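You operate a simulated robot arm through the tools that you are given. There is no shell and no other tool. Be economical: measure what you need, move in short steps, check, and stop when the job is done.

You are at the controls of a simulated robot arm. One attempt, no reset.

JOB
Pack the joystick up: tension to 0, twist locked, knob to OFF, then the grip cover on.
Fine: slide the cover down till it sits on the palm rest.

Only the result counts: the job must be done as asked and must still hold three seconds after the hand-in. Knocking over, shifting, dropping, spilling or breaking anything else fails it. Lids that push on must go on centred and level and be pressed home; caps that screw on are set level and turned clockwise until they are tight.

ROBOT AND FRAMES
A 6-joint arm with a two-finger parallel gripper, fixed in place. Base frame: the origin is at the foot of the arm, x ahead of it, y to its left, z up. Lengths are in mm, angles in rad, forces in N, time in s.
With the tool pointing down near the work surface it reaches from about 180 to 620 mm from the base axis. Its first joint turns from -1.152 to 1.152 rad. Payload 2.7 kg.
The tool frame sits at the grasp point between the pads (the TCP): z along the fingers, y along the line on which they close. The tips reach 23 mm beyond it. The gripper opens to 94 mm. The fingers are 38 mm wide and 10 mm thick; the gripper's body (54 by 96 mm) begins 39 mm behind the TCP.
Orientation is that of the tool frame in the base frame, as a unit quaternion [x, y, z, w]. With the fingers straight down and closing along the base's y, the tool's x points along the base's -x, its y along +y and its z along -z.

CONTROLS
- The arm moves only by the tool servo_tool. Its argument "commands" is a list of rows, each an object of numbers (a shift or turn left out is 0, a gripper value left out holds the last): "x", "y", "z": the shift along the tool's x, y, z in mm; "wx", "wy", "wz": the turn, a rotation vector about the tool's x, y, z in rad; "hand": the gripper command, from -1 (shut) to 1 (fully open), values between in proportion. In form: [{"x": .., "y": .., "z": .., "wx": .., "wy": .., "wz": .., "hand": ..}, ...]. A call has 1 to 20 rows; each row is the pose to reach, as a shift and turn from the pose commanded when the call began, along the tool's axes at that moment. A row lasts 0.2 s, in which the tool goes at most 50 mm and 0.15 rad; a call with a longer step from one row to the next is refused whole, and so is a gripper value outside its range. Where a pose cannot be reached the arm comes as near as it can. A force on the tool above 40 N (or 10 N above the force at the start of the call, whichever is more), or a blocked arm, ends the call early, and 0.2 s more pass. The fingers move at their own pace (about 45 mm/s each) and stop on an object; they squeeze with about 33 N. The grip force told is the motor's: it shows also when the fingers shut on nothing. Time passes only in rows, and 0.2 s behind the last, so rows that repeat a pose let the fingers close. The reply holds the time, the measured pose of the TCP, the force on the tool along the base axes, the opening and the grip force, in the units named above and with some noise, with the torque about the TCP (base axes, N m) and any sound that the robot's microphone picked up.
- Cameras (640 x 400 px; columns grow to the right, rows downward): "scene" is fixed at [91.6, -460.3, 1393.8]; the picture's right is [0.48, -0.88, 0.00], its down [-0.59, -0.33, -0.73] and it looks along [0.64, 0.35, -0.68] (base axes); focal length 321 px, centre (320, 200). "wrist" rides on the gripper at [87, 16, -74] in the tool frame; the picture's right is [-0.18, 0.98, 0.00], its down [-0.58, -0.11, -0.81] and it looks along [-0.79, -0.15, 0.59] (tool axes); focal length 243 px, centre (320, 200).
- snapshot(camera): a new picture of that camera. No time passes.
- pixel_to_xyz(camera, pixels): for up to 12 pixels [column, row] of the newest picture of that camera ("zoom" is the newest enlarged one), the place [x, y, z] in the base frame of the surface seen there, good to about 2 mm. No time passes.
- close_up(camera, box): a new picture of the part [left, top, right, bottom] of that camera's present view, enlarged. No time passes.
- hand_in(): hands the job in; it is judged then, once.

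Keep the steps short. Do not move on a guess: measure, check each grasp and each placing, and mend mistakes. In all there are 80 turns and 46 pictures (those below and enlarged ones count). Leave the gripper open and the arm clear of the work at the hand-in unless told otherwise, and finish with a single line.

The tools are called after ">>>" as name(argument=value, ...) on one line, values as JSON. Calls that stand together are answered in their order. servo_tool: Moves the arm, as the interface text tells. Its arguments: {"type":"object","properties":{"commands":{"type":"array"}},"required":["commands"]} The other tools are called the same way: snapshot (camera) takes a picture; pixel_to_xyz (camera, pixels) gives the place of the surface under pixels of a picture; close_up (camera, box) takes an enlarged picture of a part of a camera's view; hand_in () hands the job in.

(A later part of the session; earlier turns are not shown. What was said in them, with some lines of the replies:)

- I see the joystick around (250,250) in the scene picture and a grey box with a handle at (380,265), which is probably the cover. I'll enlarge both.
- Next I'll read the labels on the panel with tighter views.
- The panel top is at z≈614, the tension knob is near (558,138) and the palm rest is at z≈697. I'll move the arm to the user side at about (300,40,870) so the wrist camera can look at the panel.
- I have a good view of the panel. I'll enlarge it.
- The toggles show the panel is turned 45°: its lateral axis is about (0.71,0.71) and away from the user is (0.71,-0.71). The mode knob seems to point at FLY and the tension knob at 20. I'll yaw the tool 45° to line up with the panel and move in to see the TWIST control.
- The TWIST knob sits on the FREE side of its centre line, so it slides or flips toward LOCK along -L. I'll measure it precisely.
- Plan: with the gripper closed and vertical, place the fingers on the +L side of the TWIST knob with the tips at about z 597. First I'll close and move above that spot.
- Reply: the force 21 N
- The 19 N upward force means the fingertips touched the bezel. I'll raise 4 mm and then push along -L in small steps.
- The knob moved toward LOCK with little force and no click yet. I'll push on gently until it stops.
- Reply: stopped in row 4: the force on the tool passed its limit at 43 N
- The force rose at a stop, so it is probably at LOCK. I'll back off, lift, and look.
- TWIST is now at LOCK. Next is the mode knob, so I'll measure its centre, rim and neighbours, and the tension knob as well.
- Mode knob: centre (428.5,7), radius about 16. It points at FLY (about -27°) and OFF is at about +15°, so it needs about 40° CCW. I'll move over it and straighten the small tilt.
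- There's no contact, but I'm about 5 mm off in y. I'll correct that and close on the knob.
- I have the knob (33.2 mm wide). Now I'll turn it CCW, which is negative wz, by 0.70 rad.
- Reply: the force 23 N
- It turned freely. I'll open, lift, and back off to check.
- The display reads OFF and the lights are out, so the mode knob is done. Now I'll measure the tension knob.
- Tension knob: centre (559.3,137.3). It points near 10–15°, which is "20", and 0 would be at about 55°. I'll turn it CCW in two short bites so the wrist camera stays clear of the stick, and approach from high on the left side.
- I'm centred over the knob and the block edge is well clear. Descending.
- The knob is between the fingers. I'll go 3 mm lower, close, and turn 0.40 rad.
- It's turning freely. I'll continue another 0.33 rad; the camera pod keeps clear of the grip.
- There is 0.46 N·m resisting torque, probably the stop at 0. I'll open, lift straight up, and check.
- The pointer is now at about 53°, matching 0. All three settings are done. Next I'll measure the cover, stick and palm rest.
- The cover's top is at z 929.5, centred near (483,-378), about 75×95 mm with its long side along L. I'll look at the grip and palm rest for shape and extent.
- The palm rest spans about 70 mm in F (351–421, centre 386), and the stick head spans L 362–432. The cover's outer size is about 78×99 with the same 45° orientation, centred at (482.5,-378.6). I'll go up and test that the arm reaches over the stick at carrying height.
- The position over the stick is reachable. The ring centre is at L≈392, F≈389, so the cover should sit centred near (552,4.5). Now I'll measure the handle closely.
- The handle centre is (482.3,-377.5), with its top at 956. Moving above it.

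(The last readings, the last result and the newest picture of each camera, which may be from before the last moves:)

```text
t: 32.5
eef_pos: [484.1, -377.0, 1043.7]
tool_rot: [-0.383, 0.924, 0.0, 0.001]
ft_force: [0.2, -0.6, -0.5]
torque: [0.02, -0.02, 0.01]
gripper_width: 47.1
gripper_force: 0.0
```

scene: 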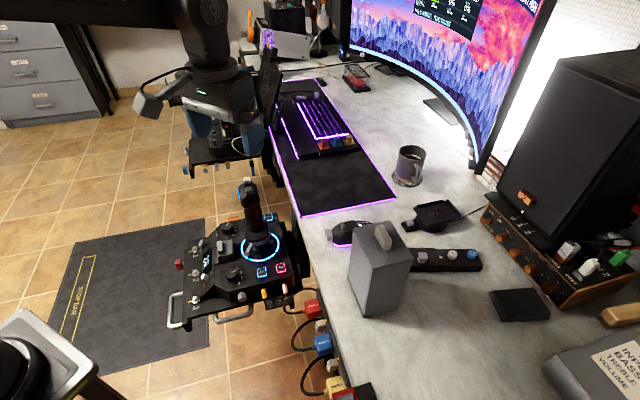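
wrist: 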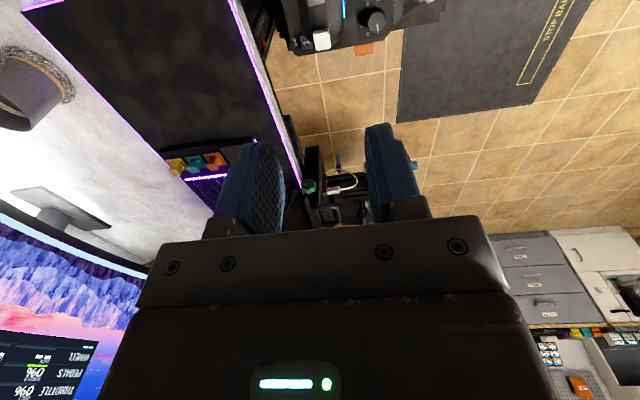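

In position. Now I'll descend so the tips stop about 3 mm above the cover top.

>>> servo_tool(commands=[{"x": 1, "y": 0.5, "z": 25}, {"x": 1, "y": 0.5, "z": 50}, {"x": 1, "y": 0.5, "z": 70}, {"x": 1, "y": 0.5, "z": 80}, {"x": 1, "y": 0.5, "z": 87}, {"x": 1, "y": 0.5, "z": 87}])

>>> close_up(camera="scene", box=[330, 190, 430, 272])

```text
t: 33.9
eef_pos: [482.0, -376.4, 954.7]
tool_rot: [-0.383, 0.924, 0.0, 0.001]
ft_force: [0.4, -0.7, 0.2]
torque: [0.05, -0.01, -0.01]
gripper_width: 46.7
gripper_force: 0.1
```

```text
4.88 times, centred on (380, 231) of scene
```

zoom: 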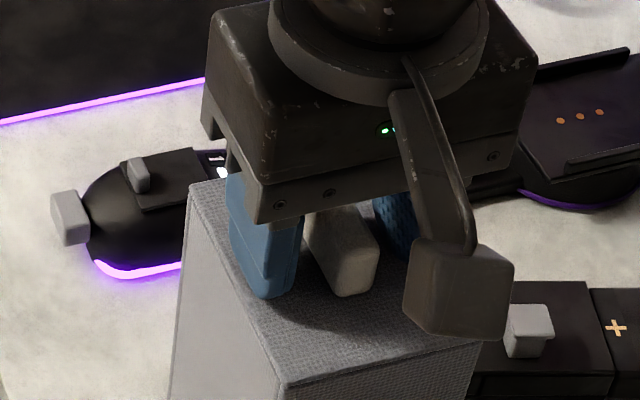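

The handle is between the fingers. I'll close, let it settle, and lift gently 15 mm.

>>> servo_tool(commands=[{"hand": -1}, {"hand": -1}, {"hand": -1}, {"hand": -1}, {"hand": -1}, {"z": -5}, {"z": -10}, {"z": -15}, {"z": -15}])

>>> close_up(camera="scene", box=[330, 190, 430, 330])

```text
t: 35.9
eef_pos: [483.7, -376.2, 969.2]
tool_rot: [-0.383, 0.924, 0.0, 0.001]
ft_force: [0.2, 0.3, -1.2]
torque: [-0.03, 0.04, -0.02]
gripper_width: 15.6
gripper_force: 33.2
```

```text
2.86 times, centred on (380, 260) of scene
```

zoom: 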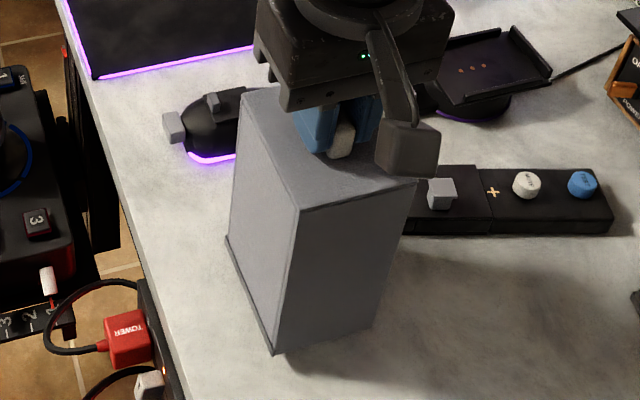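

It's gripped at 15.6 mm. I'll check that the cover actually rose.

>>> pixel_to_xyz(camera="zoom", pixels=[[260, 120], [300, 190], [395, 185], [245, 110], [345, 185], [275, 345]])

```text
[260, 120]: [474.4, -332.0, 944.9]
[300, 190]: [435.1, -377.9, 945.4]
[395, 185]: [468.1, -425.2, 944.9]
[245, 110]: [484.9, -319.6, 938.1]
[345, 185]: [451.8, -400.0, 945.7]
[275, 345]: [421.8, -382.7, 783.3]
```

The cover rose level by 15.5 mm. Lifting to z≈1105.

>>> servo_tool(commands=[{"z": -20}, {"z": -45}, {"z": -70}, {"z": -95}, {"z": -120}, {"z": -136}, {"z": -136}])

```text
t: 37.5
eef_pos: [476.2, -372.3, 1101.8]
tool_rot: [-0.383, 0.924, -0.001, 0.002]
ft_force: [0.2, 0.4, -1.0]
torque: [-0.01, 0.04, 0.01]
gripper_width: 15.5
gripper_force: 33.1
out of reach, approached as far as the arm can: row 5, 6, 7
```

The arm is slightly reach-limited here but the cover is safely up. Now I'll carry it over above the stick.

>>> servo_tool(commands=[{"x": -20, "y": 13}, {"x": -50, "y": 33}, {"x": -80, "y": 53}, {"x": -110, "y": 73}, {"x": -140, "y": 93}, {"x": -170, "y": 113}, {"x": -200, "y": 133}, {"x": -230, "y": 153}, {"x": -260, "y": 173}, {"x": -290, "y": 193}, {"x": -310, "y": 206}, {"x": -320, "y": 213}, {"x": -320, "y": 213}, {"x": -320, "y": 213}])

>>> close_up(camera="scene", box=[205, 100, 325, 250])

```text
t: 40.5
eef_pos: [551.4, 2.9, 1101.4]
tool_rot: [-0.382, 0.924, 0.0, 0.001]
ft_force: [0.0, 1.4, -1.1]
torque: [0.0, 0.0, 0.01]
gripper_width: 15.3
gripper_force: 33.2
```

```text
2.67 times, centred on (265, 175) of scene
```

zoom: 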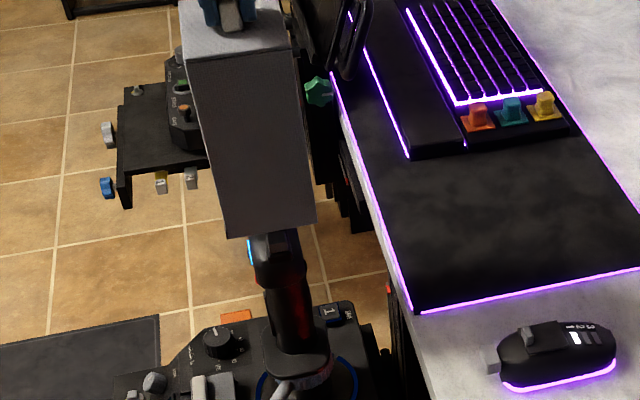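

The cover hangs above the stick. I'll measure its -L face to find its real centre.

>>> pixel_to_xyz(camera="zoom", pixels=[[230, 234], [313, 219], [270, 150], [270, 215], [195, 70], [285, 55], [188, 55], [290, 45], [224, 225], [314, 212], [182, 40], [250, 100]])

```text
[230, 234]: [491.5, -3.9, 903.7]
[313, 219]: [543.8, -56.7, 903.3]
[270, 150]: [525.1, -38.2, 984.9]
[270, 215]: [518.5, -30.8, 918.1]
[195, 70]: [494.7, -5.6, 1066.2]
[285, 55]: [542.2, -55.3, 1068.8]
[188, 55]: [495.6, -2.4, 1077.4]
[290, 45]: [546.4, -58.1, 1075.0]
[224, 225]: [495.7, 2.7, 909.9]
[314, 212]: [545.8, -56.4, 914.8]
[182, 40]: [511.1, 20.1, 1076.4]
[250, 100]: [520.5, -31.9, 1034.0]
```

Cover centre is about L 394, F 388. I'll measure the palm rest edges more sharply before lowering.

>>> close_up(camera="scene", box=[240, 213, 280, 245])

>>> pixel_to_xyz(camera="zoom", pixels=[[100, 250], [90, 200], [110, 330], [300, 375], [250, 380], [370, 370], [505, 200], [510, 160], [500, 250], [150, 370], [60, 90], [70, 70]])

```text
12.50 times, centred on (260, 229) of scene
```

zoom: 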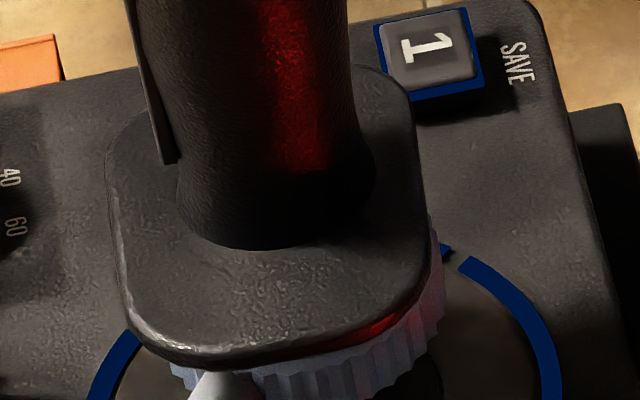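

```text
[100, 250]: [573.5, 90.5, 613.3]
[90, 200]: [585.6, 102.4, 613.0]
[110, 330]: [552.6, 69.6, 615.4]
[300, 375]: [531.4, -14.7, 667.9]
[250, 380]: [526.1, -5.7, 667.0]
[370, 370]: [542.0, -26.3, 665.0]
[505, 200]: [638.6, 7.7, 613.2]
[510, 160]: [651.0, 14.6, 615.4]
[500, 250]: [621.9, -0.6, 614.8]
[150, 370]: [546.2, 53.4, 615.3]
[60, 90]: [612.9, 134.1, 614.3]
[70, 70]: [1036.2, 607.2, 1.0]
```

>>> pixel_to_xyz(camera="zoom", pixels=[[112, 200], [118, 260], [128, 310], [408, 150], [420, 220], [425, 250], [220, 350], [290, 350], [350, 330], [362, 72], [385, 80], [135, 125]])

```text
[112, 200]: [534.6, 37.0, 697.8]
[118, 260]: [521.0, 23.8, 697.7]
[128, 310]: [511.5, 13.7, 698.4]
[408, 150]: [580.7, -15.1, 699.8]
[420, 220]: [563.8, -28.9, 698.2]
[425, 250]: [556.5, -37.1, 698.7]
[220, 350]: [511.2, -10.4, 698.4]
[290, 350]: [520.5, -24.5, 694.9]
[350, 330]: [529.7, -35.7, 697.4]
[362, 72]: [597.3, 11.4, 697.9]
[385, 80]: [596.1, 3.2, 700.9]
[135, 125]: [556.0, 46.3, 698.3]
```

The palm rest centre is L≈391, F≈386, so I'll shift the cover by -2.5 in L and -1.7 in F. Then I'll lower until the head is just inside.

>>> servo_tool(commands=[{"x": 2.5, "y": 1.7}, {"x": 2.5, "y": 1.7}, {"x": 2.5, "y": 1.7, "z": 10}, {"x": 2.5, "y": 1.7, "z": 20}, {"x": 2.5, "y": 1.7, "z": 30}, {"x": 2.5, "y": 1.7, "z": 40}, {"x": 2.5, "y": 1.7, "z": 50}, {"x": 2.5, "y": 1.7, "z": 50}])

>>> close_up(camera="scene", box=[205, 120, 305, 250])

```text
t: 42.3
eef_pos: [552.0, 5.4, 1052.1]
tool_rot: [-0.383, 0.924, 0.0, 0.002]
ft_force: [0.9, 0.6, -2.2]
torque: [-0.01, -0.01, 0.01]
gripper_width: 15.4
gripper_force: 33.3
```

```text
3.08 times, centred on (255, 185) of scene
```

zoom: 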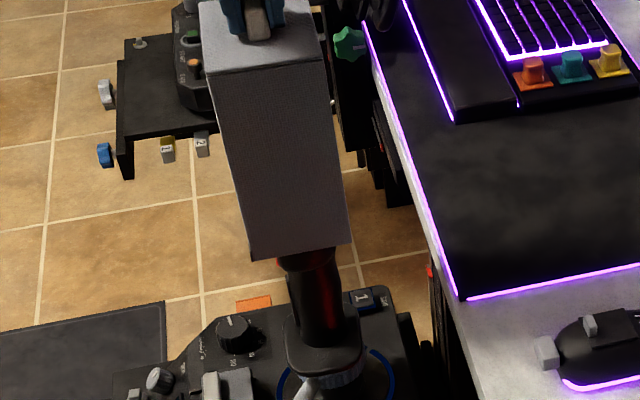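

The head entered without contact. I'll recheck where the cover face is now.

>>> pixel_to_xyz(camera="zoom", pixels=[[253, 258], [347, 242], [300, 230], [300, 150], [290, 200], [320, 120], [213, 85], [318, 70], [260, 110], [225, 140], [340, 200], [240, 200]])

>>> servo_tool(commands=[{"z": 0}, {"z": 0}])

```text
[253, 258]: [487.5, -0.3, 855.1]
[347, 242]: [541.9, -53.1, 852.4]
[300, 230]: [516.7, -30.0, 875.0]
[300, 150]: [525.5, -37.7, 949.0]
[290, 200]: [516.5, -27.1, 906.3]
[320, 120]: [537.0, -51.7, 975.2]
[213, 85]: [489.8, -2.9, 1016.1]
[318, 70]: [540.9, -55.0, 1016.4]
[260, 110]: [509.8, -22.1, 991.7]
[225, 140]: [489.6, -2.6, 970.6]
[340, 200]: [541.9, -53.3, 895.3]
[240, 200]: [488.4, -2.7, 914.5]
```

```text
t: 42.9
eef_pos: [551.1, 5.3, 1052.1]
tool_rot: [-0.383, 0.924, 0.0, 0.001]
ft_force: [-0.2, -0.2, -1.3]
torque: [-0.04, 0.0, 0.03]
gripper_width: 15.6
gripper_force: 33.3
```

F is good (about 385.5). L needs another -2. I'll shift and lower toward the palm rest.

>>> servo_tool(commands=[{"x": 2.2}, {"x": 2.2, "z": 10}, {"x": 2.2, "z": 25}, {"x": 2.2, "z": 40}, {"x": 2.2, "z": 55}, {"x": 2.2, "z": 70}, {"x": 2.2, "z": 85}, {"x": 2.2, "z": 100}, {"x": 2.2, "z": 115}, {"x": 2.2, "z": 125}, {"x": 2.2, "z": 135}, {"x": 2.2, "z": 135}, {"x": 2.2, "z": 135}])

>>> close_up(camera="scene", box=[215, 170, 295, 260])

```text
t: 45.7
eef_pos: [547.3, 3.4, 917.4]
tool_rot: [-0.383, 0.924, 0.0, 0.001]
ft_force: [-0.6, -0.5, -1.4]
torque: [-0.01, 0.01, -0.02]
gripper_width: 15.6
gripper_force: 33.0
```

```text
4.44 times, centred on (255, 215) of scene
```

zoom: 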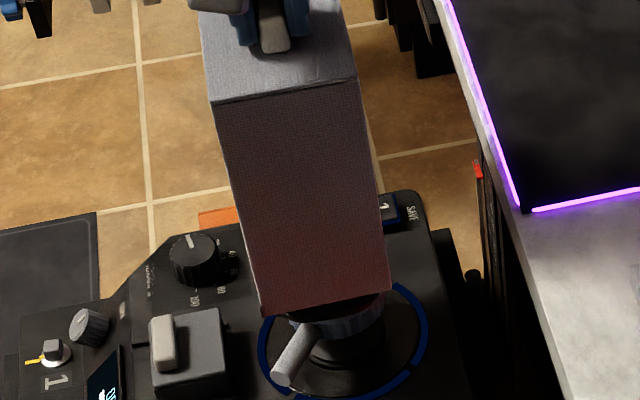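

>>> pixel_to_xyz(camera="zoom", pixels=[[266, 308], [386, 286], [320, 290], [300, 200], [260, 250], [350, 150], [230, 130], [355, 110], [375, 230], [310, 120], [280, 80], [382, 275]])

>>> servo_tool(commands=[{"z": 0}, {"z": 0}])

```text
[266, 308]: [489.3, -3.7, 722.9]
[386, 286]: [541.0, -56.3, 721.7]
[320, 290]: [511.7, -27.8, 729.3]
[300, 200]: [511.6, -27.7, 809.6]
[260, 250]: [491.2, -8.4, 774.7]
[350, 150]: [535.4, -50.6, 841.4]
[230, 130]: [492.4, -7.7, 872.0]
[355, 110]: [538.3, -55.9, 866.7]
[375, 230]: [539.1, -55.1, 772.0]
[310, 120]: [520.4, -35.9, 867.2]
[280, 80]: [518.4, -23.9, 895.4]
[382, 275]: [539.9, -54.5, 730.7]
```

```text
t: 46.3
eef_pos: [547.3, 2.0, 916.9]
tool_rot: [-0.383, 0.924, -0.001, 0.002]
ft_force: [0.1, -0.3, -1.0]
torque: [-0.04, 0.02, 0.01]
gripper_width: 15.5
gripper_force: 32.9
```

The cover centre is now L≈391.8, F≈385.5, which is right, and its bottom is at about 716. I'll lower the last ~19 mm until contact.

>>> servo_tool(commands=[{"z": 4}, {"z": 8}, {"z": 11}, {"z": 13}, {"z": 15}, {"z": 16}, {"z": 17}, {"z": 18}, {"z": 19}, {"z": 20}, {"z": 20}])

```text
t: 48.7
eef_pos: [547.7, 2.9, 898.4]
tool_rot: [-0.383, 0.924, -0.001, 0.002]
ft_force: [0.0, -1.4, 13.4]
torque: [-0.48, -0.32, -0.02]
gripper_width: 15.5
gripper_force: 32.4
```

Contact at the palm rest height with 13 N. I'll press a little more to be sure it's seated.

>>> servo_tool(commands=[{"z": 1}, {"z": 2}, {"z": 2}])

>>> close_up(camera="scene", box=[215, 170, 295, 260])

>>> pixel_to_xyz(camera="zoom", pixels=[[225, 100], [230, 115], [340, 90], [320, 60], [285, 105], [325, 300], [280, 315], [385, 295]])

```text
t: 49.5
eef_pos: [547.6, 3.3, 899.2]
tool_rot: [-0.383, 0.924, -0.002, 0.005]
ft_force: [-1.6, -3.0, 29.0]
torque: [-0.71, 0.13, -0.05]
gripper_width: 15.4
gripper_force: 32.9
```

```text
4.44 times, centred on (255, 215) of scene
```

zoom: 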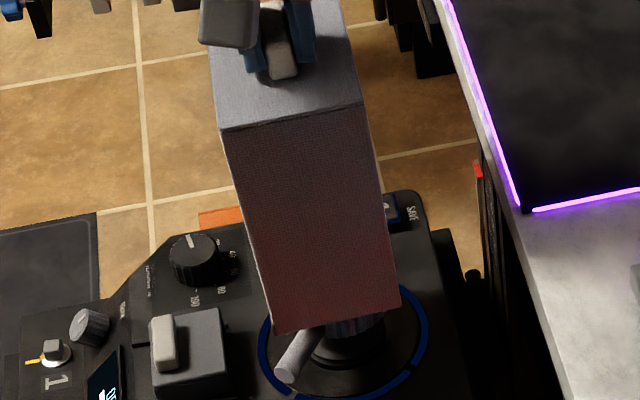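

```text
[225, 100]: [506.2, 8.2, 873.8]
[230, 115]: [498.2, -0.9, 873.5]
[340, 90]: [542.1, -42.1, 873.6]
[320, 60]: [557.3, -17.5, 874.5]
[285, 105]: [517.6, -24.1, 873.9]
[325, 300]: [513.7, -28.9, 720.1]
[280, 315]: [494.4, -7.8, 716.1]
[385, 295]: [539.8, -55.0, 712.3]
```

The top is level at z 874, so the bottom is at 695–698 on the palm rest, and it holds firm against 29 N. I'll relieve the force, open, and lift straight up.

>>> servo_tool(commands=[{"z": -1.5}, {"z": -1.5, "hand": 0}, {"z": -1.5, "hand": 0}, {"z": -1.5, "hand": 0}, {"z": -1.5, "hand": 0}, {"z": -15, "hand": 0}, {"z": -40, "hand": 0}, {"z": -80, "hand": 0}, {"z": -120, "hand": 0}, {"z": -160, "hand": 0}, {"x": 35, "y": 20, "z": -170, "hand": 1}, {"x": 70, "y": 50, "z": -170, "hand": 1}, {"x": 105, "y": 80, "z": -170, "hand": 1}, {"x": 135, "y": 110, "z": -170, "hand": 1}, {"x": 135, "y": 110, "z": -170, "hand": 1}])

>>> snapshot(camera="scene")

>>> close_up(camera="scene", box=[195, 165, 305, 295])

>>> pixel_to_xyz(camera="scene", pixels=[[234, 196], [253, 176], [238, 197], [261, 192], [256, 230], [245, 225], [268, 225], [250, 192]])

```text
t: 52.7
eef_pos: [374.2, -16.7, 1064.4]
tool_rot: [-0.383, 0.924, -0.001, 0.001]
ft_force: [-1.0, -0.5, -0.9]
torque: [0.02, -0.03, -0.01]
gripper_width: 94.1
gripper_force: 0.0
```

```text
4 pictures are left
```

scene: 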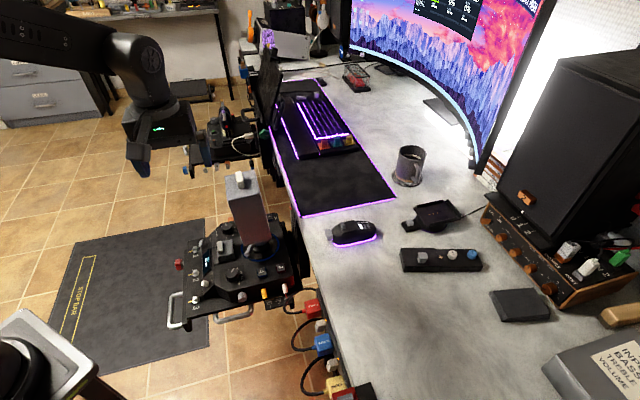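

```text
3.08 times, centred on (250, 230) of scene
```

zoom: 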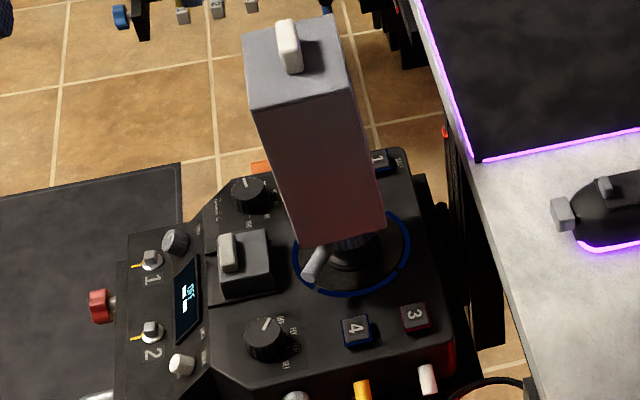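

```text
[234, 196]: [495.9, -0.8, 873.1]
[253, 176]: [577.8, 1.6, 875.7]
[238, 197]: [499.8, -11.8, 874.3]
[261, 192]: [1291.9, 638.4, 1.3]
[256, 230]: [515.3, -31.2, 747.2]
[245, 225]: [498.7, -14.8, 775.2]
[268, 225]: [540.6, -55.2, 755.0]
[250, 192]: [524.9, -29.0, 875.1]
```

The cover sits level on the palm rest with its top still at about 874. Twist is at LOCK, the mode knob is at OFF and tension is at 0. The gripper is open and clear, so I'm handing in.

>>> hand_in()

```text
The job is handed in.
```

The joystick is packed: tension is at 0, twist is locked, the knob is at OFF, and the grip cover is seated level on the palm rest.
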